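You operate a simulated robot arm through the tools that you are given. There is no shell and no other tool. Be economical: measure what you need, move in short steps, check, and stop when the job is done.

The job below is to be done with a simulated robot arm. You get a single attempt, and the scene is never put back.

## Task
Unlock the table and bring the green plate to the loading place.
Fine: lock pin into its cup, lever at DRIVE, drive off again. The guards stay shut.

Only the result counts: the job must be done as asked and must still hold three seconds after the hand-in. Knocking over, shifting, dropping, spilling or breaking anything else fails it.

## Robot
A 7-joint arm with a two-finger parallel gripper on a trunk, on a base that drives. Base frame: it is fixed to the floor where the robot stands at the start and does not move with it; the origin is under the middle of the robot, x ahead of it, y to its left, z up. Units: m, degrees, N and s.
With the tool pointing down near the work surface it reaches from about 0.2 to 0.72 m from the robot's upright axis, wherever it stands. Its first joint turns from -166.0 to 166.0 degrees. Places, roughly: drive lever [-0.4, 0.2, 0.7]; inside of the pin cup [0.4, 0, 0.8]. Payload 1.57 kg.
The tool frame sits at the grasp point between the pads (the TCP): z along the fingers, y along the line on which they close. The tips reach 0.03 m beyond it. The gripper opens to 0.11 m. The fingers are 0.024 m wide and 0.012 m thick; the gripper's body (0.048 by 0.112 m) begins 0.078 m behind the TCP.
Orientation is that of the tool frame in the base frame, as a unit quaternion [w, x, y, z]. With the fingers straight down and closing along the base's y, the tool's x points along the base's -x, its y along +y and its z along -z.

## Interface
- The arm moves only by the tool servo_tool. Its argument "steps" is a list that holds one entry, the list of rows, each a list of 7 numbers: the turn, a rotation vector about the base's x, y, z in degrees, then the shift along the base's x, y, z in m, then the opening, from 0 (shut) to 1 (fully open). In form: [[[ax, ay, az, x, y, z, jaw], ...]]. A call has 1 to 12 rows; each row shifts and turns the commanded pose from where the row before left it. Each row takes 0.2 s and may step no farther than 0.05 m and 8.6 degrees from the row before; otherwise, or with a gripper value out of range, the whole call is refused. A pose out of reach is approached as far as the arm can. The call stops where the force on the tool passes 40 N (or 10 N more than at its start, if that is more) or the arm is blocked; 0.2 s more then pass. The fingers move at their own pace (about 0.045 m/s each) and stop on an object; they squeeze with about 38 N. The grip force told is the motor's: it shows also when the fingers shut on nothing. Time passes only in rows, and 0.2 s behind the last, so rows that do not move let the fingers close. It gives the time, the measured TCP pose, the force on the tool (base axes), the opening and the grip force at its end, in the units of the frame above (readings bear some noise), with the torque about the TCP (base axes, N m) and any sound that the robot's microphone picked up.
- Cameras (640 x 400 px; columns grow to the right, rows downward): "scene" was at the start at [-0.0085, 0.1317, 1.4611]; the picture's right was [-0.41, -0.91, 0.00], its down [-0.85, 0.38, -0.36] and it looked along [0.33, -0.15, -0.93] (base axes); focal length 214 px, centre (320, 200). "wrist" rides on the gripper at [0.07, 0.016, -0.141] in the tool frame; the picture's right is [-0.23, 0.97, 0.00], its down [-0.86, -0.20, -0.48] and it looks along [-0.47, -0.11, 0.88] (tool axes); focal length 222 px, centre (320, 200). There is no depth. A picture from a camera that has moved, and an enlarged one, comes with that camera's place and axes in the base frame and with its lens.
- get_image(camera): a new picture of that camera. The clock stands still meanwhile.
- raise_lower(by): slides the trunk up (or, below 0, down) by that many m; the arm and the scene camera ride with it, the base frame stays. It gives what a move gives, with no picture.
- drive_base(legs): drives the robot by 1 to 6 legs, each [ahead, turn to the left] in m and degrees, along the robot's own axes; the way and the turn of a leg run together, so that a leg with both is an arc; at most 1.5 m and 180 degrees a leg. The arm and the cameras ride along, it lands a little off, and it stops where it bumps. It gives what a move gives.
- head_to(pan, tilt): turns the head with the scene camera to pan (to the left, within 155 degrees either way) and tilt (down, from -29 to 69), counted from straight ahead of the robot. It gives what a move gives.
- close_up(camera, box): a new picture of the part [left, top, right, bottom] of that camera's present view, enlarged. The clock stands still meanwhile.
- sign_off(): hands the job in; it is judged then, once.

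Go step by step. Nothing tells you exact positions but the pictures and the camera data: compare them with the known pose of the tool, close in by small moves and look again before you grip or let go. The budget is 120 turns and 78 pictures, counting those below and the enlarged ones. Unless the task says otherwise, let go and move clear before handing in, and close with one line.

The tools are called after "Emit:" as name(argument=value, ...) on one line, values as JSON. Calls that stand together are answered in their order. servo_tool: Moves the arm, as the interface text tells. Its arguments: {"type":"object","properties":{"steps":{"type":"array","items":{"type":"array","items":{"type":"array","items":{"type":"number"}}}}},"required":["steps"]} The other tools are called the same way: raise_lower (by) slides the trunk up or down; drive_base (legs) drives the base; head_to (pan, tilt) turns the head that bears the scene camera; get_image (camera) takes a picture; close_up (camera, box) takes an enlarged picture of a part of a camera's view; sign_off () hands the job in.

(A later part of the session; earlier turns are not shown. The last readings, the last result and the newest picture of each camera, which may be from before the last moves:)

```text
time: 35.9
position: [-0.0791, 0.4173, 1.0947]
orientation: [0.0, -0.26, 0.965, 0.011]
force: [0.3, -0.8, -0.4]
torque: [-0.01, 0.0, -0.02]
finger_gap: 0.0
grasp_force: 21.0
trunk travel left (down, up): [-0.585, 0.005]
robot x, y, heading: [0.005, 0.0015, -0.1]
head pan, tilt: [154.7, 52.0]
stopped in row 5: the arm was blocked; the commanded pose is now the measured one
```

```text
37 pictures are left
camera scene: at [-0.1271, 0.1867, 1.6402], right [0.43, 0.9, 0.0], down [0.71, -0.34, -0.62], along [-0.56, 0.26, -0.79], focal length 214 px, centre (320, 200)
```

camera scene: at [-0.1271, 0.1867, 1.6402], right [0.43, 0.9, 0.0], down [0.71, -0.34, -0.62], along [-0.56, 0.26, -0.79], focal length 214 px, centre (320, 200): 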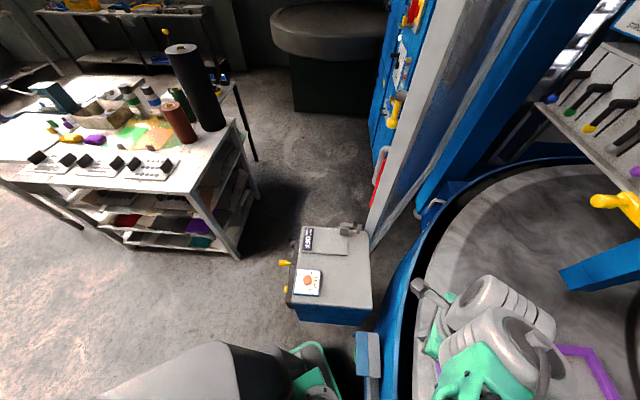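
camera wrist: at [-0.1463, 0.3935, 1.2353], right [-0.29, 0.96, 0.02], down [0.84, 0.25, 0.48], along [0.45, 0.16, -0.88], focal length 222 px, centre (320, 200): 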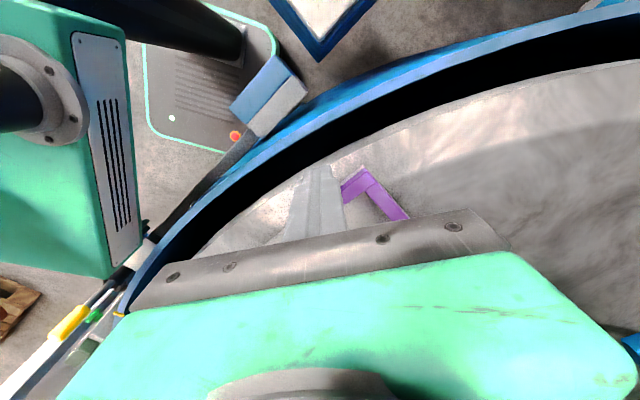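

The arm blocked, perhaps at a wrist limit. I try turning the tool alone first.

Emit:
servo_tool(steps=[[[0, 0, 8, 0, 0, 0, 0], [0, 0, 8, 0, 0, 0, 0], [0, 0, 8, 0, 0, 0, 0], [0, 0, 8, 0, 0, 0, 0], [0, 0, 0, 0, 0, 0, 0]]])

Emit:
servo_tool(steps=[[[0, 0, 6.4, -0.0453, -0.0073, 0, 0], [0, 0, 6.4, -0.0442, -0.0123, 0, 0], [0, 0, 6.4, -0.0425, -0.0172, 0, 0], [0, 0, 0, 0, 0, 0, 0]]])

```text
time: 37.1
position: [-0.0798, 0.4184, 1.0945]
orientation: [-0.005, -0.518, 0.855, 0.01]
force: [0.1, 1.0, 0.4]
torque: [0.04, 0.01, 0.0]
finger_gap: 0.0
grasp_force: 21.5
trunk travel left (down, up): [-0.585, 0.005]
robot x, y, heading: [-0.0008, -0.0013, 0.0]
head pan, tilt: [154.7, 52.0]
```

```text
time: 37.8
position: [-0.091, 0.438, 1.1096]
orientation: [0.0, -0.532, 0.846, 0.025]
force: [0.9, 0.0, 0.9]
torque: [0.02, 0.01, 0.0]
finger_gap: 0.0
grasp_force: 20.9
trunk travel left (down, up): [-0.585, 0.005]
robot x, y, heading: [0.0035, -0.0013, -0.2]
head pan, tilt: [154.7, 52.0]
stopped in row 3: the arm was blocked; the commanded pose is now the measured one
```

Turning is free but swinging is blocked. I look at the arm to see what holds it.

Emit:
head_to(pan=80, tilt=60)

Emit:
get_image(camera="scene")

```text
time: 39.3
position: [-0.0901, 0.4369, 1.1089]
orientation: [0.0, -0.532, 0.847, 0.026]
force: [0.9, 0.2, 0.9]
torque: [-0.01, 0.03, 0.01]
finger_gap: 0.0
grasp_force: 20.7
trunk travel left (down, up): [-0.585, 0.005]
robot x, y, heading: [-0.0001, 0.0015, 0.0]
head pan, tilt: [80.0, 60.0]
```

```text
36 pictures are left
camera scene: at [-0.0481, 0.2204, 1.6303], right [0.98, -0.17, 0.0], down [-0.15, -0.85, -0.5], along [0.09, 0.49, -0.87], focal length 214 px, centre (320, 200)
```

scene: 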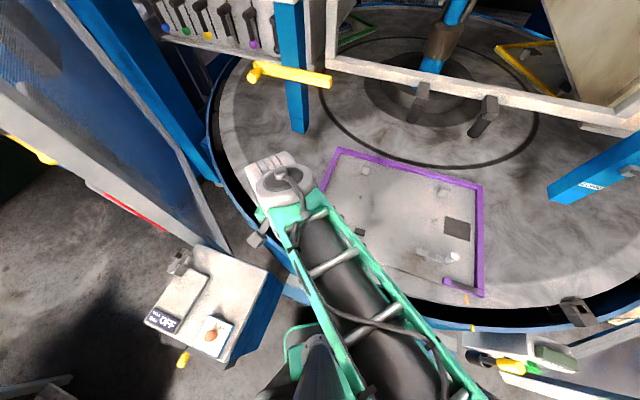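

The forearm has run against the camera mast, so the lever can't be reached this way; the robot must be driven. I bring the arm back to the front first and then inspect the clearances around the base.

Emit:
servo_tool(steps=[[[0, 0, -5, 0.0458, -0.0065, -0.01, 0], [0, 0, -5, 0.0462, -0.012, -0.005, 0], [0, 0, -5, 0.0466, -0.012, -0.005, 0], [0, 0, -5, 0.0452, -0.008, 0, 0], [0, 0, -5, 0.044, -0.0129, 0, 0], [0, 0, -5, 0.0423, -0.0178, 0, 0], [0, 0, -5, 0.04, -0.0224, 0, 0], [0, 0, -5, 0.0373, -0.0267, 0, 0], [0, 0, -5, 0.0341, -0.0307, 0, 0], [0, 0, -5, 0.0305, -0.0343, 0, 0], [0, 0, -5, 0.0265, -0.0375, 0, 0], [0, 0, -5, 0.0221, -0.0402, 0, 0]]])

Emit:
servo_tool(steps=[[[0, 0, 0, 0.0, -0.0445, 0, 0], [0, 0, 0, -0.01, -0.0445, 0, 0], [0, 0, 0, -0.01, -0.0445, 0, 0], [0, 0, 0, -0.01, -0.0445, 0, 0], [0, 0, 0, 0, -0.04, 0, 0], [0, 0, 0, 0, -0.04, 0, 0], [0, 0, 0, 0, 0, 0, 0]]])

Emit:
head_to(pan=75, tilt=69)

Emit:
get_image(camera="scene")

Emit:
head_to(pan=-100, tilt=50)

Emit:
get_image(camera="scene")

```text
time: 41.9
position: [0.3686, 0.1736, 1.0893]
orientation: [0.013, -0.037, 0.999, 0.021]
force: [-0.1, -0.6, 0.7]
torque: [0.02, 0.01, -0.03]
finger_gap: 0.0003
grasp_force: 21.3
trunk travel left (down, up): [-0.585, 0.005]
robot x, y, heading: [0.0008, -0.0012, 0.1]
head pan, tilt: [80.0, 60.0]
```

```text
time: 43.5
position: [0.3368, -0.0833, 1.0895]
orientation: [0.013, -0.038, 0.999, 0.021]
force: [-0.1, 0.1, 0.5]
torque: [-0.01, 0.0, -0.01]
finger_gap: 0.0002
grasp_force: 21.9
trunk travel left (down, up): [-0.585, 0.005]
robot x, y, heading: [-0.0015, 0.0015, -0.0]
head pan, tilt: [80.0, 60.0]
```

```text
time: 44.2
position: [0.3379, -0.084, 1.09]
orientation: [0.012, -0.038, 0.999, 0.022]
force: [-0.6, 0.0, 0.0]
torque: [0.0, -0.02, -0.02]
finger_gap: 0.0
grasp_force: 21.1
trunk travel left (down, up): [-0.585, 0.005]
robot x, y, heading: [-0.0014, 0.002, 0.1]
head pan, tilt: [75.0, 68.8]
```

```text
35 pictures are left
camera scene: at [-0.0451, 0.2087, 1.6209], right [0.97, -0.26, 0.0], down [-0.24, -0.9, -0.36], along [0.09, 0.35, -0.93], focal length 214 px, centre (320, 200)
```

scene: 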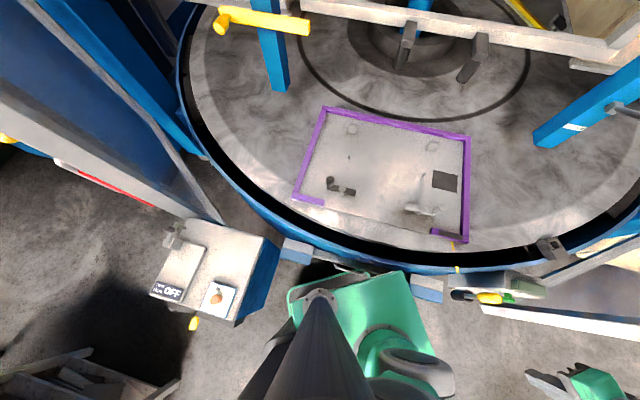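

```text
time: 46.8
position: [0.337, -0.0839, 1.089]
orientation: [0.012, -0.038, 0.999, 0.022]
force: [-0.7, 0.3, -0.6]
torque: [-0.02, 0.01, 0.02]
finger_gap: 0.0002
grasp_force: 21.2
trunk travel left (down, up): [-0.585, 0.005]
robot x, y, heading: [0.003, -0.0019, -0.1]
head pan, tilt: [-100.0, 50.0]
```

```text
34 pictures are left
camera scene: at [-0.073, 0.0788, 1.6429], right [-0.98, 0.17, 0.0], down [0.13, 0.75, -0.64], along [-0.11, -0.63, -0.77], focal length 214 px, centre (320, 200)
```

scene: 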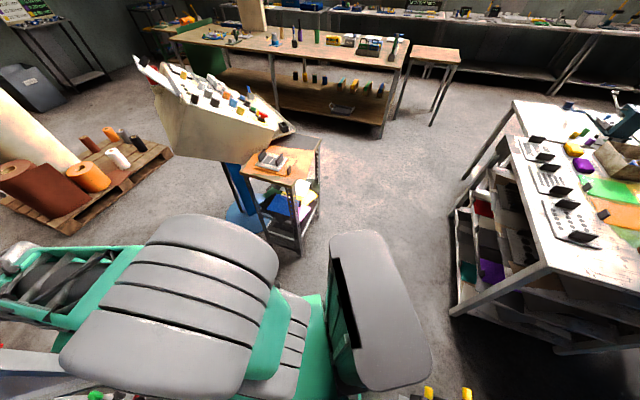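

The left side is tight (rim, rail, console corner at about (-0.35, 0.17)), the right is open floor. I'll arc forward-right away from the table, turn round, and come to stand beside the console facing -x, so the lever lies on my right.

Emit:
drive_base(legs=[[0.15, -45]])

```text
time: 49.3
position: [0.3125, -0.3542, 1.0902]
orientation: [0.02, 0.351, 0.936, 0.016]
force: [0.4, 0.3, -0.8]
torque: [-0.02, 0.0, 0.0]
finger_gap: 0.0003
grasp_force: 21.0
trunk travel left (down, up): [-0.585, 0.005]
robot x, y, heading: [0.1355, -0.0571, -45.4]
head pan, tilt: [-100.0, 50.0]
```

No bump. I continue the turn and drive back past the console's operator side.

Emit:
drive_base(legs=[[0.2, -45], [0.1, -90]])

Emit:
head_to(pan=-30, tilt=40)

Emit:
get_image(camera="scene")

```text
time: 55.6
position: [-0.191, -0.2049, 1.0894]
orientation: [0.021, 0.999, 0.024, -0.011]
force: [-0.6, -0.1, -0.8]
torque: [-0.01, 0.04, -0.03]
finger_gap: 0.0
grasp_force: 21.3
trunk travel left (down, up): [-0.585, 0.005]
robot x, y, heading: [0.1399, -0.2994, 178.5]
head pan, tilt: [-100.0, 50.0]
```

```text
time: 57.0
position: [-0.1916, -0.2061, 1.0898]
orientation: [0.02, 0.999, 0.024, -0.012]
force: [-0.5, -0.3, -0.7]
torque: [-0.01, -0.03, 0.0]
finger_gap: 0.0002
grasp_force: 21.4
trunk travel left (down, up): [-0.585, 0.005]
robot x, y, heading: [0.1434, -0.2979, 178.5]
head pan, tilt: [-30.0, 40.0]
```

```text
33 pictures are left
camera scene: at [0.1265, -0.4113, 1.657], right [0.52, 0.85, 0.0], down [0.55, -0.34, -0.77], along [-0.65, 0.4, -0.64], focal length 214 px, centre (320, 200)
```

scene: 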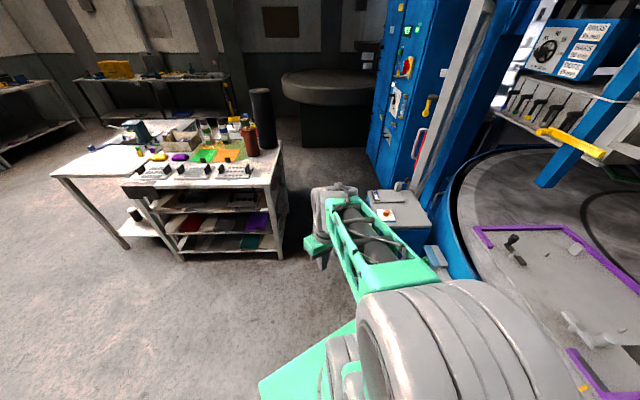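

Clear ahead. I drive 0.45 m forward to stand beside the console and look at the lever face with the head.

Emit:
drive_base(legs=[[0.45, 0]])

Emit:
head_to(pan=-75, tilt=50)

Emit:
get_image(camera="scene")

Emit:
get_image(camera="wrist")

```text
time: 59.8
position: [-0.6448, -0.1969, 1.09]
orientation: [0.021, 0.999, 0.026, -0.012]
force: [0.1, 0.2, -1.2]
torque: [0.01, 0.0, 0.03]
finger_gap: 0.0001
grasp_force: 22.0
trunk travel left (down, up): [-0.585, 0.005]
robot x, y, heading: [-0.3105, -0.2905, 178.9]
head pan, tilt: [-30.0, 40.0]
```

```text
time: 60.9
position: [-0.6451, -0.1953, 1.0902]
orientation: [0.022, 0.999, 0.026, -0.012]
force: [-0.3, 0.4, 0.2]
torque: [-0.01, -0.01, -0.04]
finger_gap: 0.0001
grasp_force: 21.7
trunk travel left (down, up): [-0.585, 0.005]
robot x, y, heading: [-0.3111, -0.2933, 178.9]
head pan, tilt: [-75.0, 50.0]
```

```text
32 pictures are left
camera scene: at [-0.2721, -0.3698, 1.6429], right [0.97, 0.24, 0.0], down [0.18, -0.74, -0.64], along [-0.15, 0.62, -0.77], focal length 214 px, centre (320, 200)
```

scene: 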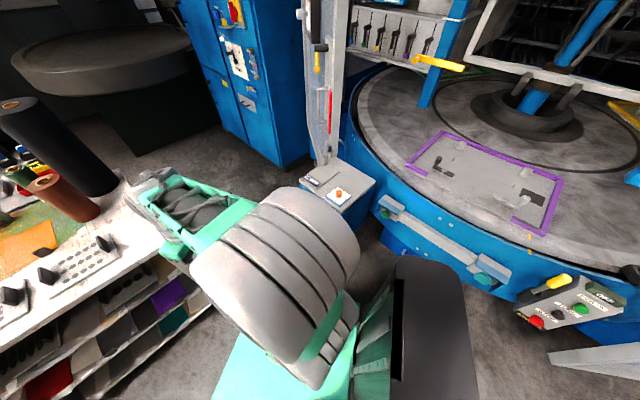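

```text
31 pictures are left
camera wrist: at [-0.5717, -0.2036, 1.2289], right [-0.17, -0.98, 0.05], down [-0.85, 0.17, 0.49], along [-0.49, 0.05, -0.87], focal length 222 px, centre (320, 200)
```

wrist: 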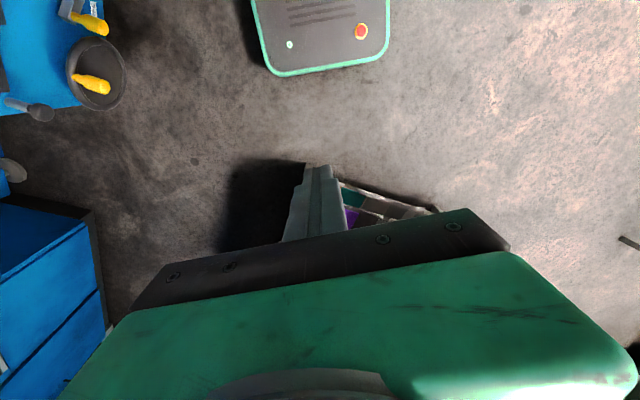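

The wrist camera now sees the console's operator face at upper left; I zoom in there.

Emit:
close_up(camera="wrist", box=[0, 0, 160, 200])

```text
2.00 times, centred on (80, 100) of wrist
camera zoom: at [-0.5717, -0.2036, 1.2289], right [-0.17, -0.98, 0.05], down [-0.85, 0.17, 0.49], along [-0.49, 0.05, -0.87], focal length 444 px, centre (800, 400)
```

zoom: 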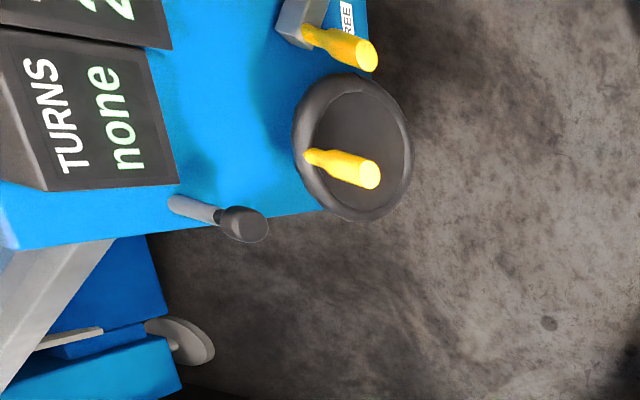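

The face carries a handwheel with a crank and, next to a "FREE" label, the lever at about (-0.42, 0.165, 0.69). I lower the trunk and turn the wrist so its camera faces this panel.

Emit:
raise_lower(by=-0.2)

Emit:
servo_tool(steps=[[[0, 0, -8.5, 0, 0.005, 0, 0], [0, 0, -8.5, 0.01, 0.015, 0, 0], [0, 0, -8.5, 0.01, 0.015, 0, 0], [0, 0, -8.5, 0.01, 0.015, 0, 0], [0, 0, -8.5, 0.01, 0.015, 0, 0], [0, 0, -8.5, 0.01, 0.015, 0, 0], [0, 0, -8.5, 0.01, 0.015, 0, 0], [0, 0, -8.5, 0.01, 0.015, 0, 0], [0, 0, -8.5, 0.01, 0.01, 0, 0], [0, 0, -8.5, 0.01, 0.01, 0, 0], [0, 0, -8.5, 0.01, 0, 0, 0], [0, 0, -8.5, 0.01, 0, 0, 0]]])

Emit:
get_image(camera="wrist")

```text
time: 63.0
position: [-0.6468, -0.1958, 0.8901]
orientation: [0.022, 0.999, 0.026, -0.013]
force: [-0.9, 0.7, 0.5]
torque: [-0.03, 0.0, 0.01]
finger_gap: 0.0
grasp_force: 21.1
trunk travel left (down, up): [-0.385, 0.205]
robot x, y, heading: [-0.3084, -0.2889, 178.8]
head pan, tilt: [-75.0, 50.0]
```

```text
time: 65.7
position: [-0.5373, -0.0659, 0.8893]
orientation: [-0.003, -0.649, 0.761, 0.025]
force: [0.2, 0.5, -0.4]
torque: [-0.01, -0.01, -0.01]
finger_gap: 0.0
grasp_force: 21.0
trunk travel left (down, up): [-0.385, 0.205]
robot x, y, heading: [-0.3103, -0.2866, 178.8]
head pan, tilt: [-75.0, 50.0]
```

```text
29 pictures are left
camera wrist: at [-0.558, -0.1377, 1.0281], right [-0.92, 0.38, 0.05], down [0.35, 0.8, 0.49], along [0.15, 0.47, -0.87], focal length 222 px, centre (320, 200)
```

wrist: 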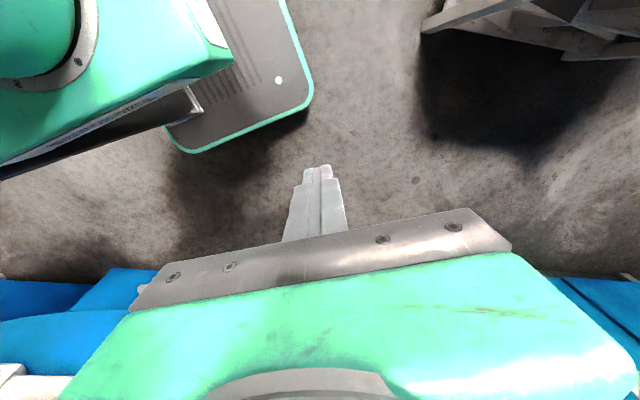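

The panel is hidden under the hand. I tilt the tool towards the panel so the camera looks at it.

Emit:
servo_tool(steps=[[[7.3, -4.2, 0, 0, 0, 0, 0], [7.3, -4.2, 0, 0, 0, 0, 0], [7.3, -4.2, 0, 0, 0, 0, 0], [7.3, -4.2, 0, 0, 0, 0, 0], [7.3, -4.2, 0, 0, 0, 0, 0], [0, 0, 0, 0, 0, 0, 0]]])

Emit:
get_image(camera="wrist")

```text
time: 67.0
position: [-0.5354, -0.0657, 0.8897]
orientation: [0.335, -0.612, 0.702, 0.143]
force: [-0.3, -0.4, 0.5]
torque: [0.03, -0.03, 0.01]
finger_gap: 0.0
grasp_force: 20.9
trunk travel left (down, up): [-0.385, 0.205]
robot x, y, heading: [-0.3116, -0.2907, 178.7]
head pan, tilt: [-75.0, 50.0]
```

```text
28 pictures are left
camera wrist: at [-0.5949, -0.2031, 0.9442], right [-0.92, 0.38, -0.06], down [0.07, 0.32, 0.95], along [0.38, 0.87, -0.32], focal length 222 px, centre (320, 200)
```

wrist: 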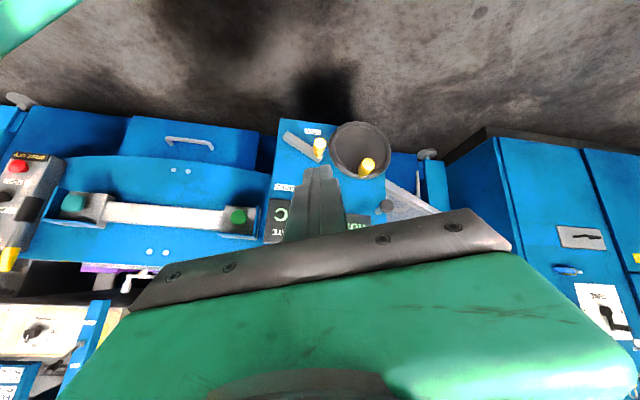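

The panel is in view (upside down). I zoom in.

Emit:
close_up(camera="wrist", box=[265, 110, 345, 200])

Emit:
close_up(camera="wrist", box=[0, 140, 60, 240])

```text
4.44 times, centred on (305, 155) of wrist
camera zoom: at [-0.5949, -0.2031, 0.9442], right [-0.92, 0.38, -0.06], down [0.07, 0.32, 0.95], along [0.38, 0.87, -0.32], focal length 987 px, centre (387, 400)
```

zoom: 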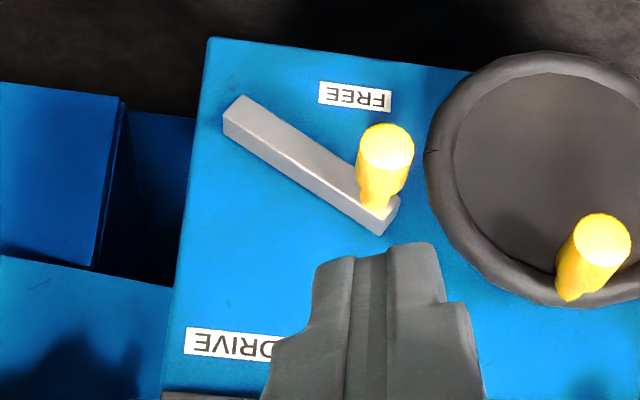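

```text
4.00 times, centred on (30, 190) of wrist
camera zoom: at [-0.5949, -0.2031, 0.9442], right [-0.92, 0.38, -0.06], down [0.07, 0.32, 0.95], along [0.38, 0.87, -0.32], focal length 888 px, centre (1480, 240)
```

zoom: 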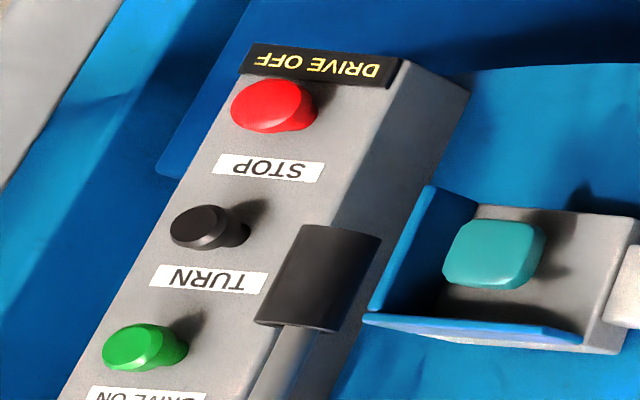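

The lever stands near FREE, pivoting at its lower-left end; DRIVE is with the lever pointing up. The knob tip is about (-0.428, 0.162, 0.69). I level the tool, open to about 5 cm and go to a standoff in front of the knob.

Emit:
servo_tool(steps=[[[1.76, 3.65, -4.4, 0, 0, -0.02, 0.45], [1.76, 3.65, -4.4, 0, 0, -0.03, 0.45], [1.76, 3.65, -4.4, 0, 0, -0.03, 0.45], [7.3, -4.2, 0, 0.01, 0.02, -0.03, 0.45], [7.3, -4.2, 0, 0.02, 0.03, -0.03, 0.45], [7.3, -4.2, 0, 0.02, 0.03, -0.019, 0.45], [0, 0, 0, 0.021, 0.025, 0, 0.45], [0, 0, 0, 0, 0.02, 0, 0.45], [0, 0, 0, 0, 0, 0, 0.45]]])

Emit:
get_image(camera="wrist")

```text
time: 69.0
position: [-0.463, 0.0577, 0.729]
orientation: [0.481, -0.446, 0.699, 0.285]
force: [0.1, -0.8, 0.2]
torque: [0.02, 0.04, -0.04]
finger_gap: 0.0497
grasp_force: 0.1
trunk travel left (down, up): [-0.385, 0.205]
robot x, y, heading: [-0.3091, -0.2865, 178.7]
head pan, tilt: [-75.0, 50.0]
```

```text
25 pictures are left
camera wrist: at [-0.5465, -0.0777, 0.7157], right [-0.84, 0.51, 0.18], down [0.1, -0.18, 0.98], along [0.53, 0.84, 0.11], focal length 222 px, centre (320, 200)
```

wrist: 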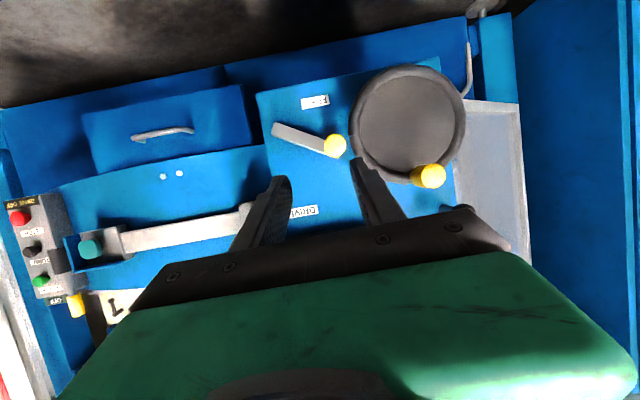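

Very clear view: knob tip confirmed at (-0.429, 0.162, 0.685). I move in so the fingertips straddle the outer part of the knob.

Emit:
servo_tool(steps=[[[0, 0, 0, 0.006, 0.01, -0.022, 0.45], [0, 0, 0, 0.009, 0.03, -0.004, 0.45], [0, 0, 0, 0.009, 0.03, -0.004, 0.45], [0, 0, 0, 0.0065, 0.0243, -0.003, 0.45], [0, 0, 0, 0, 0, 0, 0.45]]])

Emit:
close_up(camera="wrist", box=[230, 80, 430, 240])

```text
time: 70.1
position: [-0.4372, 0.1473, 0.6954]
orientation: [0.479, -0.449, 0.699, 0.283]
force: [-3.1, -6.8, -0.4]
torque: [-0.03, 0.0, 0.2]
finger_gap: 0.049
grasp_force: 0.0
trunk travel left (down, up): [-0.385, 0.205]
robot x, y, heading: [-0.3072, -0.2885, 179.0]
head pan, tilt: [-75.0, 50.0]
stopped in row 5: the force on the tool passed its limit at 61 N (the readings are from after the stop); the commanded pose is now the measured one
```

```text
2.50 times, centred on (330, 160) of wrist
camera zoom: at [-0.5194, 0.0118, 0.6835], right [-0.85, 0.5, 0.18], down [0.1, -0.18, 0.98], along [0.52, 0.85, 0.1], focal length 555 px, centre (295, 300)
```

zoom: 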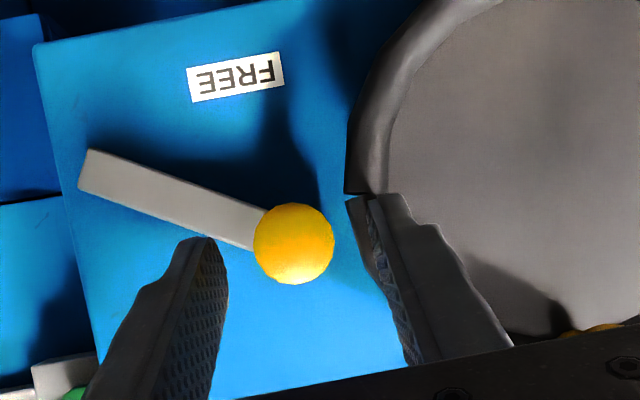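

A fingertip touched the wheel rim; the knob is centred between the pads. I back off 7 mm and close.

Emit:
servo_tool(steps=[[[0, 0, 0, -0.0032, -0.006, 0.003, 0.45], [0, 0, 0, 0, 0, 0, 0], [0, 0, 0, 0, 0, 0, 0], [0, 0, 0, 0, 0, 0, 0], [0, 0, 0, 0, 0, 0, 0]]])

Emit:
close_up(camera="wrist", box=[230, 80, 430, 240])

```text
time: 71.3
position: [-0.4412, 0.1432, 0.6983]
orientation: [0.478, -0.449, 0.699, 0.284]
force: [0.6, 5.2, -0.6]
torque: [0.08, 0.07, 0.0]
finger_gap: 0.0254
grasp_force: 36.4
trunk travel left (down, up): [-0.385, 0.205]
robot x, y, heading: [-0.3071, -0.2875, 178.8]
head pan, tilt: [-75.0, 50.0]
```

```text
2.50 times, centred on (330, 160) of wrist
camera zoom: at [-0.5224, 0.0074, 0.6866], right [-0.84, 0.51, 0.18], down [0.1, -0.18, 0.98], along [0.53, 0.84, 0.1], focal length 555 px, centre (295, 300)
```

zoom: 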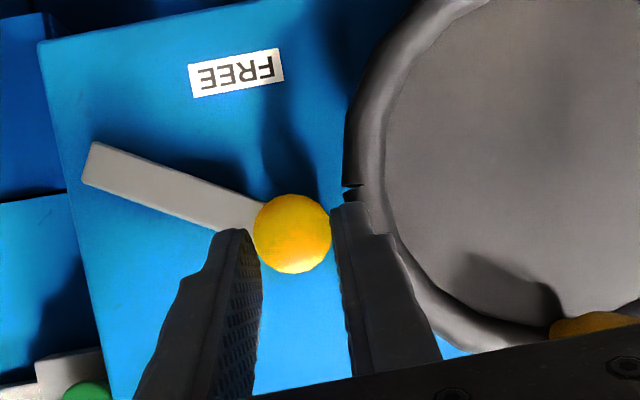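

The knob is held. I swing the lever up along its arc, in two parts.

Emit:
servo_tool(steps=[[[0, 0, 0, 0.0064, -0.0035, 0.0104, 0], [0, 0, 0, 0.0079, -0.0044, 0.009, 0], [0, 0, 0, 0.0091, -0.005, 0.0073, 0], [0, 0, 0, 0, 0, 0, 0]]])

Emit:
close_up(camera="wrist", box=[230, 80, 430, 240])

```text
time: 72.3
position: [-0.4184, 0.1292, 0.7267]
orientation: [0.479, -0.449, 0.698, 0.286]
force: [-21.4, 0.0, 18.9]
torque: [0.1, 0.43, 0.39]
finger_gap: 0.0256
grasp_force: 37.2
trunk travel left (down, up): [-0.385, 0.205]
robot x, y, heading: [-0.3096, -0.2864, 179.1]
head pan, tilt: [-75.0, 50.0]
```

```text
2.50 times, centred on (330, 160) of wrist
camera zoom: at [-0.5005, -0.0061, 0.7151], right [-0.85, 0.5, 0.18], down [0.1, -0.18, 0.98], along [0.52, 0.85, 0.1], focal length 555 px, centre (295, 300)
```

zoom: 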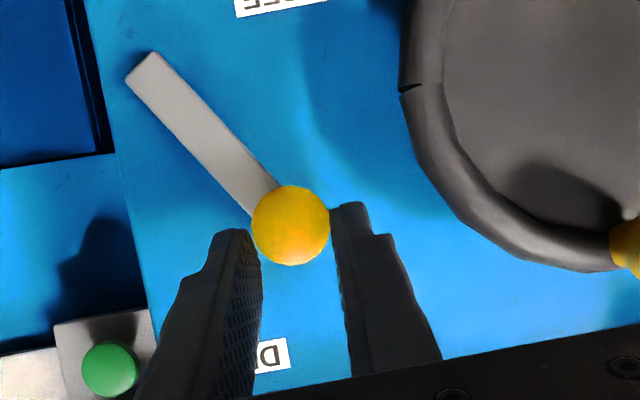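

It moves; forces say my radius is a bit short. I continue with a slightly wider arc.

Emit:
servo_tool(steps=[[[0, 0, 0, 0.0088, -0.0049, 0.01, 0], [0, 0, 0, 0.0115, -0.0063, 0.0058, 0], [0, 0, 0, 0.012, -0.0066, 0.0024, 0], [0, 0, 0, 0, 0, 0, 0]]])

Emit:
close_up(camera="wrist", box=[230, 80, 430, 240])

```text
time: 73.3
position: [-0.3814, 0.1099, 0.742]
orientation: [0.478, -0.45, 0.7, 0.281]
force: [4.5, 3.4, -11.1]
torque: [-0.11, -0.19, -0.19]
finger_gap: 0.0257
grasp_force: 36.7
trunk travel left (down, up): [-0.385, 0.205]
robot x, y, heading: [-0.3095, -0.2898, 178.5]
head pan, tilt: [-75.0, 50.0]
```

```text
2.50 times, centred on (330, 160) of wrist
camera zoom: at [-0.4646, -0.0261, 0.7309], right [-0.84, 0.51, 0.17], down [0.1, -0.17, 0.98], along [0.53, 0.84, 0.1], focal length 555 px, centre (295, 300)
```

zoom: 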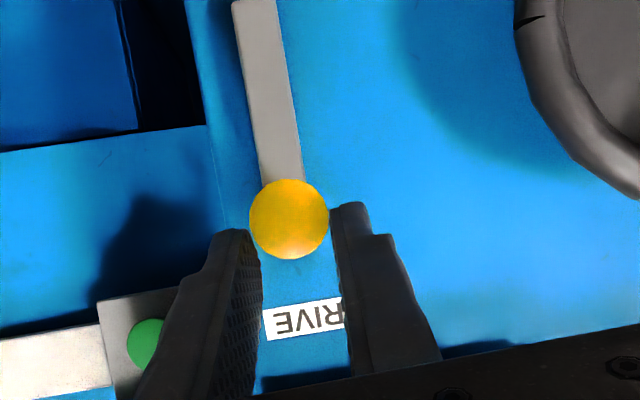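

The lever points straight up at DRIVE. I press a little further to feel for the end stop.

Emit:
servo_tool(steps=[[[0, 0, 0, 0.006, -0.0033, -0.001, 0], [0, 0, 0, 0.005, -0.0028, -0.001, 0], [0, 0, 0, 0, 0, 0, 0]]])

Emit:
close_up(camera="wrist", box=[230, 80, 430, 240])

```text
time: 74.1
position: [-0.3812, 0.1081, 0.7433]
orientation: [0.473, -0.45, 0.699, 0.292]
force: [-8.1, 5.0, -5.6]
torque: [-0.75, 0.7, 0.26]
finger_gap: 0.025
grasp_force: 36.5
trunk travel left (down, up): [-0.385, 0.205]
robot x, y, heading: [-0.3117, -0.2866, 179.4]
head pan, tilt: [-75.0, 50.0]
stopped in row 3: the force on the tool passed its limit at 41 N (the readings are from after the stop); the commanded pose is now the measured one
```

```text
2.50 times, centred on (330, 160) of wrist
camera zoom: at [-0.4621, -0.0278, 0.7309], right [-0.85, 0.49, 0.19], down [0.12, -0.18, 0.98], along [0.52, 0.85, 0.1], focal length 555 px, centre (295, 300)
```

zoom: 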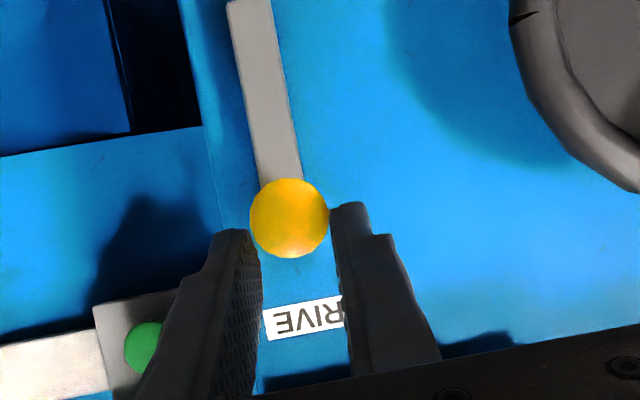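

The lever is firmly at its DRIVE stop. I release and back straight out.

Emit:
servo_tool(steps=[[[0, 0, 0, 0, 0, 0, 0.45], [0, 0, 0, 0, 0, 0, 0.45], [0, 0, 0, 0, 0, 0, 0.45], [0, 0, 0, -0.0125, -0.025, 0.011, 0.45], [0, 0, 0, -0.017, -0.033, 0.015, 0.45], [0, 0, 0, -0.017, -0.033, 0.015, 0.45], [0, 0, 0, -0.017, -0.033, 0.015, 0.45], [0, 0, 0, 0, 0, 0, 0.45]]])

Emit:
get_image(camera="wrist")

```text
time: 75.9
position: [-0.4395, -0.018, 0.7979]
orientation: [0.474, -0.45, 0.698, 0.291]
force: [0.3, 1.2, 0.0]
torque: [0.01, 0.03, 0.02]
finger_gap: 0.0493
grasp_force: 0.0
trunk travel left (down, up): [-0.385, 0.205]
robot x, y, heading: [-0.3119, -0.2877, 179.0]
head pan, tilt: [-75.0, 50.0]
```

```text
19 pictures are left
camera wrist: at [-0.5217, -0.1545, 0.7859], right [-0.85, 0.5, 0.19], down [0.11, -0.18, 0.98], along [0.52, 0.85, 0.1], focal length 222 px, centre (320, 200)
```

wrist: 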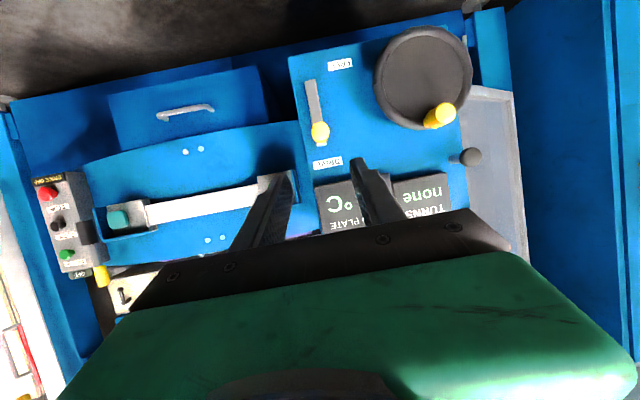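

Lever done. Now the control box: from earlier views the buttons stand in a column at about (0.525, 0.009), green DRIVE ON at z 0.864, black TURN 0.777, red STOP 0.70. I back the robot away and turn it round to face the box.

Emit:
drive_base(legs=[[-0.43, 0]])

Emit:
drive_base(legs=[[0, 100], [0, 90]])

Emit:
head_to(pan=20, tilt=40)

Emit:
get_image(camera="scene")

```text
time: 78.6
position: [-0.0078, -0.0243, 0.7977]
orientation: [0.475, -0.449, 0.699, 0.29]
force: [-0.3, 0.1, -1.0]
torque: [0.01, -0.01, -0.01]
finger_gap: 0.0496
grasp_force: 0.0
trunk travel left (down, up): [-0.385, 0.205]
robot x, y, heading: [0.1207, -0.2947, 179.0]
head pan, tilt: [-75.0, 50.0]
```

```text
time: 86.9
position: [0.2825, -0.5479, 0.7968]
orientation: [0.321, 0.668, 0.495, -0.454]
force: [0.1, -0.4, 0.7]
torque: [0.0, -0.02, -0.03]
finger_gap: 0.0495
grasp_force: 0.0
trunk travel left (down, up): [-0.385, 0.205]
robot x, y, heading: [0.1184, -0.2905, 6.5]
head pan, tilt: [-75.0, 50.0]
```

```text
time: 88.6
position: [0.2827, -0.5469, 0.7974]
orientation: [0.321, 0.668, 0.494, -0.455]
force: [0.3, -0.7, -0.7]
torque: [0.0, 0.01, 0.01]
finger_gap: 0.0498
grasp_force: 0.2
trunk travel left (down, up): [-0.385, 0.205]
robot x, y, heading: [0.1178, -0.2944, 6.5]
head pan, tilt: [20.0, 40.0]
```

```text
18 pictures are left
camera scene: at [0.1185, -0.1112, 1.457], right [0.45, -0.89, 0.0], down [-0.58, -0.29, -0.77], along [0.69, 0.34, -0.64], focal length 214 px, centre (320, 200)
```

scene: 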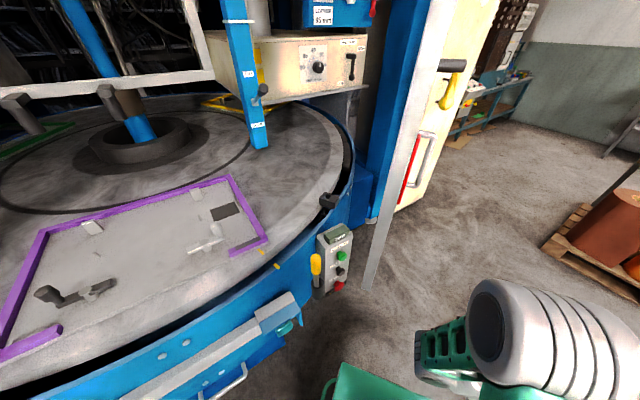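

I can watch both table and box from here. I zoom on the box to pin down the buttons.

Emit:
close_up(camera="scene", box=[300, 220, 380, 300])

```text
5.00 times, centred on (340, 260) of scene
camera zoom: at [0.1185, -0.1112, 1.457], right [0.45, -0.89, 0.0], down [-0.58, -0.29, -0.77], along [0.69, 0.34, -0.64], focal length 1072 px, centre (220, -100)
```

zoom: 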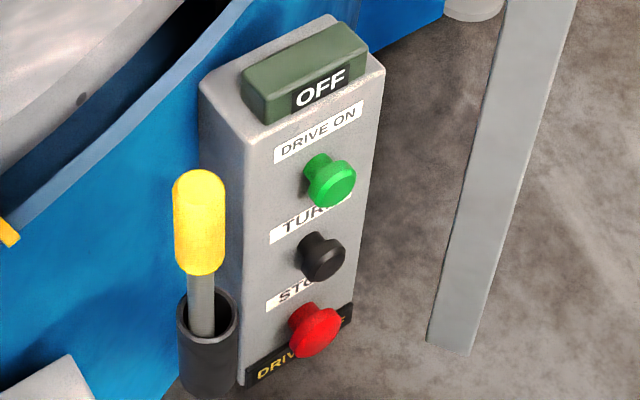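

Buttons confirmed: green (0.527, 0.007, 0.864), black (0.523, 0.008, 0.777), red (0.519, 0.004, 0.695), pressed along roughly (0.5, 0.86). I back up a little and swing the closed hand around to point at the box.

Emit:
drive_base(legs=[[-0.08, 0]])

Emit:
servo_tool(steps=[[[0, 0, 8.2, 0.03, 0.006, 0.005, 0], [0, 0, 8.2, 0.03, 0.006, 0.005, 0], [0, 0, 8.2, 0.03, 0.006, 0.005, 0], [0, 0, 8.2, 0.03, 0.006, 0.005, 0], [0, 0, 8.2, 0.03, 0.006, 0.005, 0], [0, 0, 8.2, 0.03, 0.006, 0.005, 0], [0, 0, 8.2, 0.03, 0.006, 0.005, 0], [0, 0, 8.2, 0.03, 0.006, 0.005, 0], [0, 0, 8.2, 0.03, 0.006, 0.005, 0], [0, 0, 8.2, 0.03, 0.006, 0.005, 0]]])

Emit:
servo_tool(steps=[[[0, 0, 8.2, -0.0055, 0.031, 0.005, 0], [0, 0, 8.2, -0.0055, 0.031, 0.005, 0], [0, 0, 8.2, -0.0055, 0.031, 0.005, 0], [0, 0, 8.2, -0.0055, 0.031, 0.005, 0], [0, 0, 8.2, -0.0055, 0.031, 0.005, 0], [0, 0, 8.2, -0.0055, 0.031, 0.005, 0], [0, 0, 8.2, -0.0055, 0.031, 0.005, 0], [0, 0, 8.2, -0.0055, 0.031, 0.005, 0], [0, 0, 8.2, -0.0055, 0.031, 0.005, 0], [0, 0, 8.2, -0.0055, 0.031, 0.005, 0], [0, 0, 8.2, -0.0055, 0.031, 0.003, 0], [0, 0, 0, 0, 0, 0, 0]]])

Emit:
get_image(camera="wrist")

```text
time: 89.7
position: [0.2037, -0.5559, 0.7973]
orientation: [0.319, 0.669, 0.493, -0.455]
force: [-0.7, 0.6, -0.5]
torque: [-0.03, -0.01, 0.0]
finger_gap: 0.0493
grasp_force: 0.0
trunk travel left (down, up): [-0.385, 0.205]
robot x, y, heading: [0.0431, -0.3064, 6.4]
head pan, tilt: [20.0, 40.0]
```

```text
time: 91.9
position: [0.5027, -0.4985, 0.8479]
orientation: [0.542, 0.181, 0.81, -0.134]
force: [-0.3, 0.5, 0.0]
torque: [0.01, 0.04, -0.02]
finger_gap: 0.0
grasp_force: 20.9
trunk travel left (down, up): [-0.385, 0.205]
robot x, y, heading: [0.0412, -0.3051, 6.6]
head pan, tilt: [20.0, 40.0]
```

```text
time: 94.5
position: [0.4432, -0.1569, 0.8982]
orientation: [0.476, -0.448, 0.7, 0.289]
force: [-0.8, -1.1, 0.0]
torque: [0.02, 0.0, 0.01]
finger_gap: 0.0001
grasp_force: 21.1
trunk travel left (down, up): [-0.385, 0.205]
robot x, y, heading: [0.0409, -0.305, 6.6]
head pan, tilt: [20.0, 40.0]
```

```text
16 pictures are left
camera wrist: at [0.3609, -0.2922, 0.8877], right [-0.84, 0.5, 0.19], down [0.11, -0.18, 0.98], along [0.52, 0.85, 0.1], focal length 222 px, centre (320, 200)
```

wrist: 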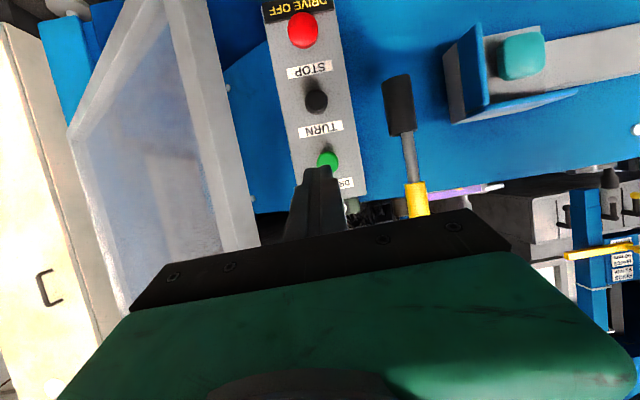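

The fingertip lines up with the green button. I approach and press DRIVE ON, then back off.

Emit:
servo_tool(steps=[[[0, 0, 0, 0.018, 0.038, -0.008, 0], [0, 0, 0, 0.018, 0.038, -0.008, 0], [0, 0, 0, 0.017, 0.037, -0.007, 0], [0, 0, 0, 0.0045, 0.0089, 0, 0], [0, 0, 0, 0.0045, 0.0089, 0, 0], [0, 0, 0, 0.0045, 0.0089, 0, 0], [0, 0, 0, 0.003, 0.006, 0, 0], [0, 0, 0, 0.003, 0.006, 0, 0], [0, 0, 0, 0.003, 0.006, 0, 0]]])

Emit:
close_up(camera="scene", box=[290, 210, 390, 310])

```text
time: 96.0
position: [0.509, -0.0191, 0.8784]
orientation: [0.476, -0.445, 0.702, 0.288]
force: [-20.4, -28.9, 10.9]
torque: [0.31, -0.12, -0.02]
finger_gap: 0.0
grasp_force: 21.5
trunk travel left (down, up): [-0.385, 0.205]
robot x, y, heading: [0.0421, -0.3048, 6.1]
head pan, tilt: [20.0, 40.0]
heard: click
stopped in row 7: the force on the tool passed its limit at 49 N (the readings are from after the stop); the commanded pose is now the measured one
```

```text
4.00 times, centred on (340, 260) of scene
camera zoom: at [0.0376, -0.1238, 1.4578], right [0.44, -0.9, 0.0], down [-0.58, -0.28, -0.77], along [0.69, 0.34, -0.64], focal length 858 px, centre (240, -40)
```

zoom: 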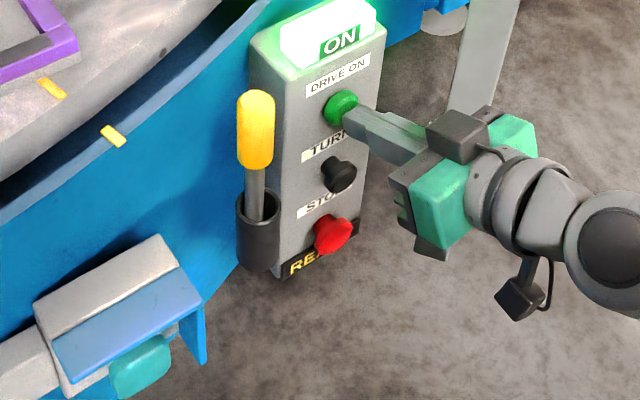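

DRIVE is ON and the lower display says "RE…" (READY). I back off and go down in front of the TURN button.

Emit:
servo_tool(steps=[[[0, 0, 0, -0.009, -0.0178, 0, 0], [0, 0, 0, -0.009, -0.0178, 0, 0], [0, 0, 0, -0.002, 0, -0.045, 0], [0, 0, 0, -0.001, 0, -0.046, 0], [0, 0, 0, 0, 0, 0, 0]]])

Emit:
close_up(camera="scene", box=[300, 210, 380, 310])

```text
time: 97.2
position: [0.4889, -0.0519, 0.7825]
orientation: [0.474, -0.446, 0.703, 0.287]
force: [0.0, -0.3, 0.5]
torque: [0.0, 0.0, -0.04]
finger_gap: 0.0001
grasp_force: 21.3
trunk travel left (down, up): [-0.385, 0.205]
robot x, y, heading: [0.0375, -0.3042, 6.4]
head pan, tilt: [20.0, 40.0]
```

```text
4.00 times, centred on (340, 260) of scene
camera zoom: at [0.0407, -0.1202, 1.457], right [0.44, -0.9, 0.0], down [-0.58, -0.28, -0.77], along [0.69, 0.34, -0.64], focal length 858 px, centre (240, -40)
```

zoom: 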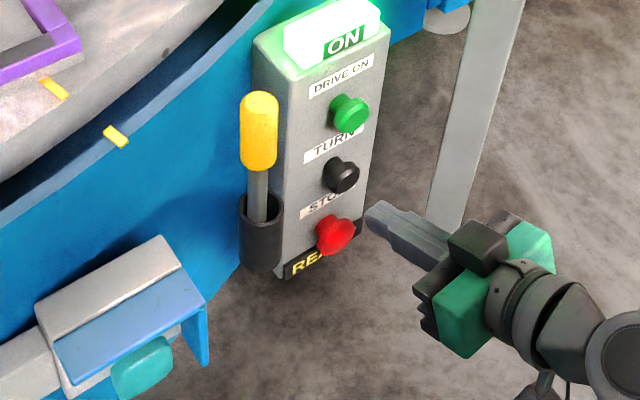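

I press TURN and watch the table.

Emit:
servo_tool(steps=[[[0, 0, 0, 0.0095, 0.0185, 0, 0], [0, 0, 0, 0.0045, 0.0089, 0.001, 0], [0, 0, 0, 0.0045, 0.0089, 0, 0], [0, 0, 0, 0.0035, 0.0065, 0, 0], [0, 0, 0, 0.0025, 0.0045, 0, 0]]])

Emit:
get_image(camera="scene")

```text
time: 98.1
position: [0.5063, -0.0171, 0.7849]
orientation: [0.473, -0.444, 0.705, 0.286]
force: [-18.1, -29.0, 14.7]
torque: [0.38, -0.23, -0.02]
finger_gap: 0.0
grasp_force: 21.1
trunk travel left (down, up): [-0.385, 0.205]
robot x, y, heading: [0.0432, -0.3066, 5.9]
head pan, tilt: [20.0, 40.0]
heard: click
stopped in row 4: the force on the tool passed its limit at 49 N (the readings are from after the stop); the commanded pose is now the measured one
```

```text
13 pictures are left
camera scene: at [0.0382, -0.1237, 1.4578], right [0.44, -0.9, 0.0], down [-0.58, -0.28, -0.77], along [0.69, 0.34, -0.64], focal length 214 px, centre (320, 200)
```

scene: 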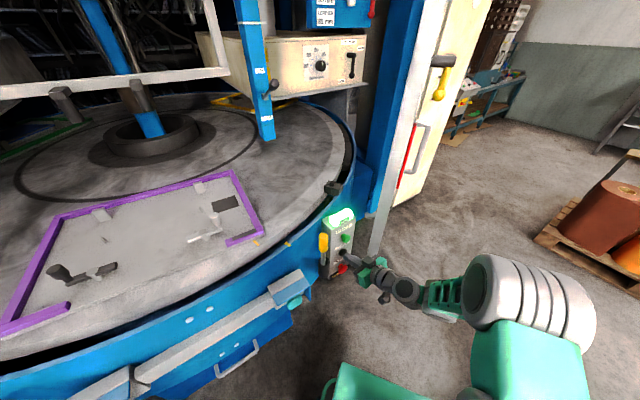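

Click. I back off so I'm ready in front of STOP, and check whether the table turns.

Emit:
servo_tool(steps=[[[0, 0, 0, -0.009, -0.0178, 0, 0], [0, 0, 0, -0.009, -0.0178, 0, 0], [0, 0, 0, -0.001, 0, -0.045, 0], [0, 0, 0, -0.001, -0.002, -0.043, 0]]])

Emit:
get_image(camera="scene")

```text
time: 99.1
position: [0.4896, -0.0519, 0.6944]
orientation: [0.471, -0.446, 0.705, 0.287]
force: [0.3, -0.1, 0.5]
torque: [0.03, -0.01, -0.01]
finger_gap: 0.0
grasp_force: 21.3
trunk travel left (down, up): [-0.385, 0.205]
robot x, y, heading: [0.0418, -0.3066, 6.1]
head pan, tilt: [20.0, 40.0]
```

```text
12 pictures are left
camera scene: at [0.0406, -0.1203, 1.4571], right [0.44, -0.9, 0.0], down [-0.58, -0.28, -0.77], along [0.69, 0.34, -0.64], focal length 214 px, centre (320, 200)
```

scene: 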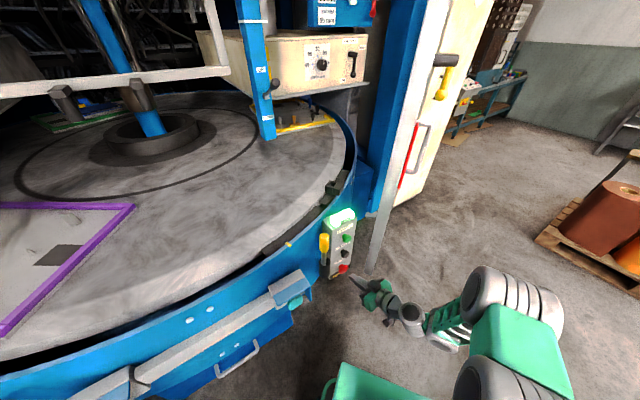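

The table turns clockwise at roughly 37°/s and keeps going after release. I hold the finger just in front of STOP and watch on.

Emit:
servo_tool(steps=[[[0, 0, 0, 0.005, 0.009, 0, 0], [0, 0, 0, 0.005, 0.009, 0, 0], [0, 0, 0, 0, 0, 0, 0], [0, 0, 0, 0, 0, 0, 0]]])

Emit:
get_image(camera="scene")

```text
time: 100.1
position: [0.4984, -0.0343, 0.6944]
orientation: [0.473, -0.445, 0.705, 0.286]
force: [-0.6, 0.0, -0.2]
torque: [-0.02, 0.05, 0.02]
finger_gap: 0.0
grasp_force: 21.0
trunk travel left (down, up): [-0.385, 0.205]
robot x, y, heading: [0.0408, -0.3042, 6.1]
head pan, tilt: [20.0, 40.0]
```

```text
11 pictures are left
camera scene: at [0.0408, -0.1203, 1.457], right [0.44, -0.9, 0.0], down [-0.58, -0.28, -0.77], along [0.69, 0.34, -0.64], focal length 214 px, centre (320, 200)
```

scene: 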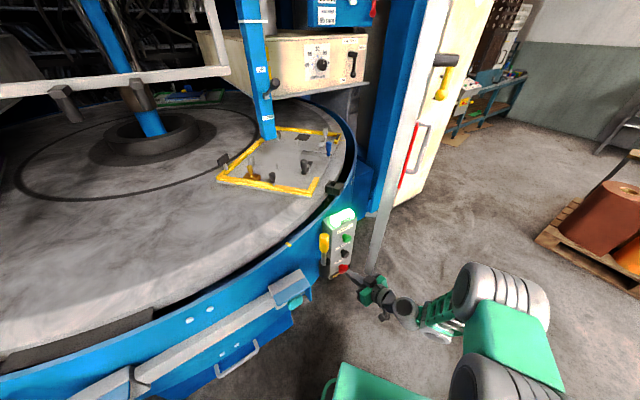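

Yellow approaches; spacing fits three plates 120° apart, so green follows yellow and should reach the loading place about 6.4 s after the start (t≈104.5). I wait and take a picture to refine the timing.

Emit:
servo_tool(steps=[[[0, 0, 0, 0, 0, 0, 0], [0, 0, 0, 0, 0, 0, 0], [0, 0, 0, 0, 0, 0, 0], [0, 0, 0, 0, 0, 0, 0], [0, 0, 0, 0, 0, 0, 0], [0, 0, 0, 0, 0, 0, 0], [0, 0, 0, 0, 0, 0, 0], [0, 0, 0, 0, 0, 0, 0], [0, 0, 0, 0, 0, 0, 0], [0, 0, 0, 0, 0, 0, 0], [0, 0, 0, 0, 0, 0, 0], [0, 0, 0, 0, 0, 0, 0]]])

Emit:
get_image(camera="scene")

```text
time: 102.7
position: [0.4982, -0.0347, 0.6943]
orientation: [0.473, -0.444, 0.706, 0.285]
force: [0.8, 0.6, 0.7]
torque: [-0.03, 0.05, 0.0]
finger_gap: 0.0
grasp_force: 21.2
trunk travel left (down, up): [-0.385, 0.205]
robot x, y, heading: [0.0402, -0.3018, 6.1]
head pan, tilt: [20.0, 40.0]
```

```text
10 pictures are left
camera scene: at [0.0408, -0.1203, 1.457], right [0.44, -0.9, 0.0], down [-0.58, -0.28, -0.77], along [0.69, 0.34, -0.64], focal length 214 px, centre (320, 200)
```

scene: 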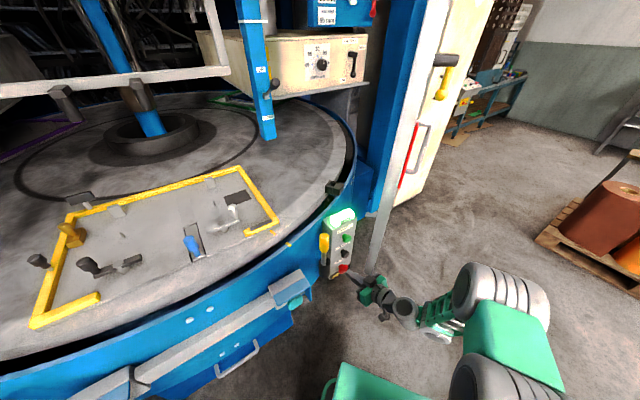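

Yellow is almost at the loading place but the table has slowed, so it may index by itself. I let a second pass and check.

Emit:
servo_tool(steps=[[[0, 0, 0, 0, 0, 0, 0], [0, 0, 0, 0, 0, 0, 0], [0, 0, 0, 0, 0, 0, 0], [0, 0, 0, 0, 0, 0, 0]]])

Emit:
get_image(camera="scene")

```text
time: 103.7
position: [0.4987, -0.0341, 0.696]
orientation: [0.473, -0.444, 0.705, 0.286]
force: [-0.4, 0.2, -0.3]
torque: [-0.03, 0.02, 0.0]
finger_gap: 0.0
grasp_force: 21.9
trunk travel left (down, up): [-0.385, 0.205]
robot x, y, heading: [0.039, -0.3054, 6.2]
head pan, tilt: [20.0, 40.0]
```

```text
9 pictures are left
camera scene: at [0.0408, -0.1203, 1.457], right [0.44, -0.9, 0.0], down [-0.58, -0.28, -0.77], along [0.69, 0.34, -0.64], focal length 214 px, centre (320, 200)
```

scene: 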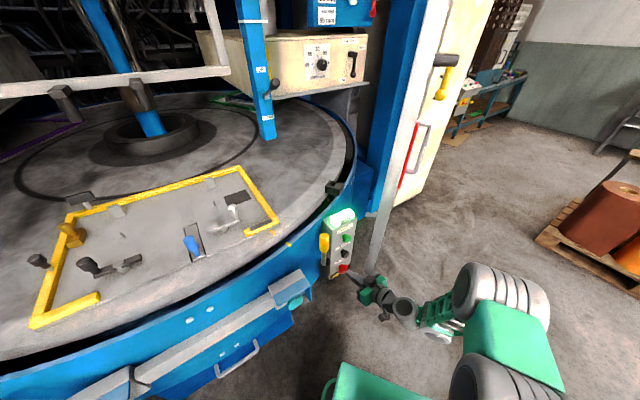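

The table indexes one plate per TURN and has stopped by itself. I check the display and the alignment marks.

Emit:
close_up(camera="scene", box=[240, 190, 370, 290])

```text
4.00 times, centred on (305, 240) of scene
camera zoom: at [0.0408, -0.1203, 1.457], right [0.44, -0.9, 0.0], down [-0.58, -0.28, -0.77], along [0.69, 0.34, -0.64], focal length 858 px, centre (380, 40)
```

zoom: 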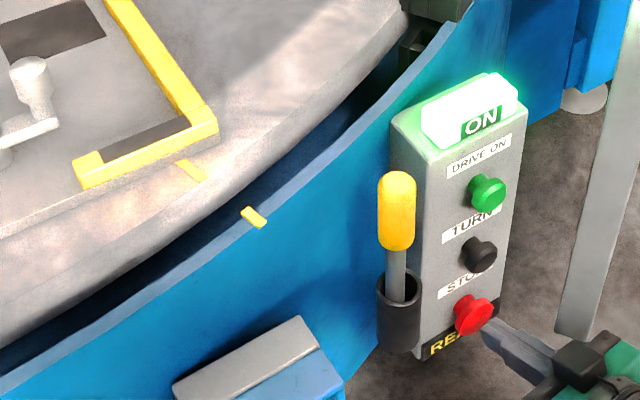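

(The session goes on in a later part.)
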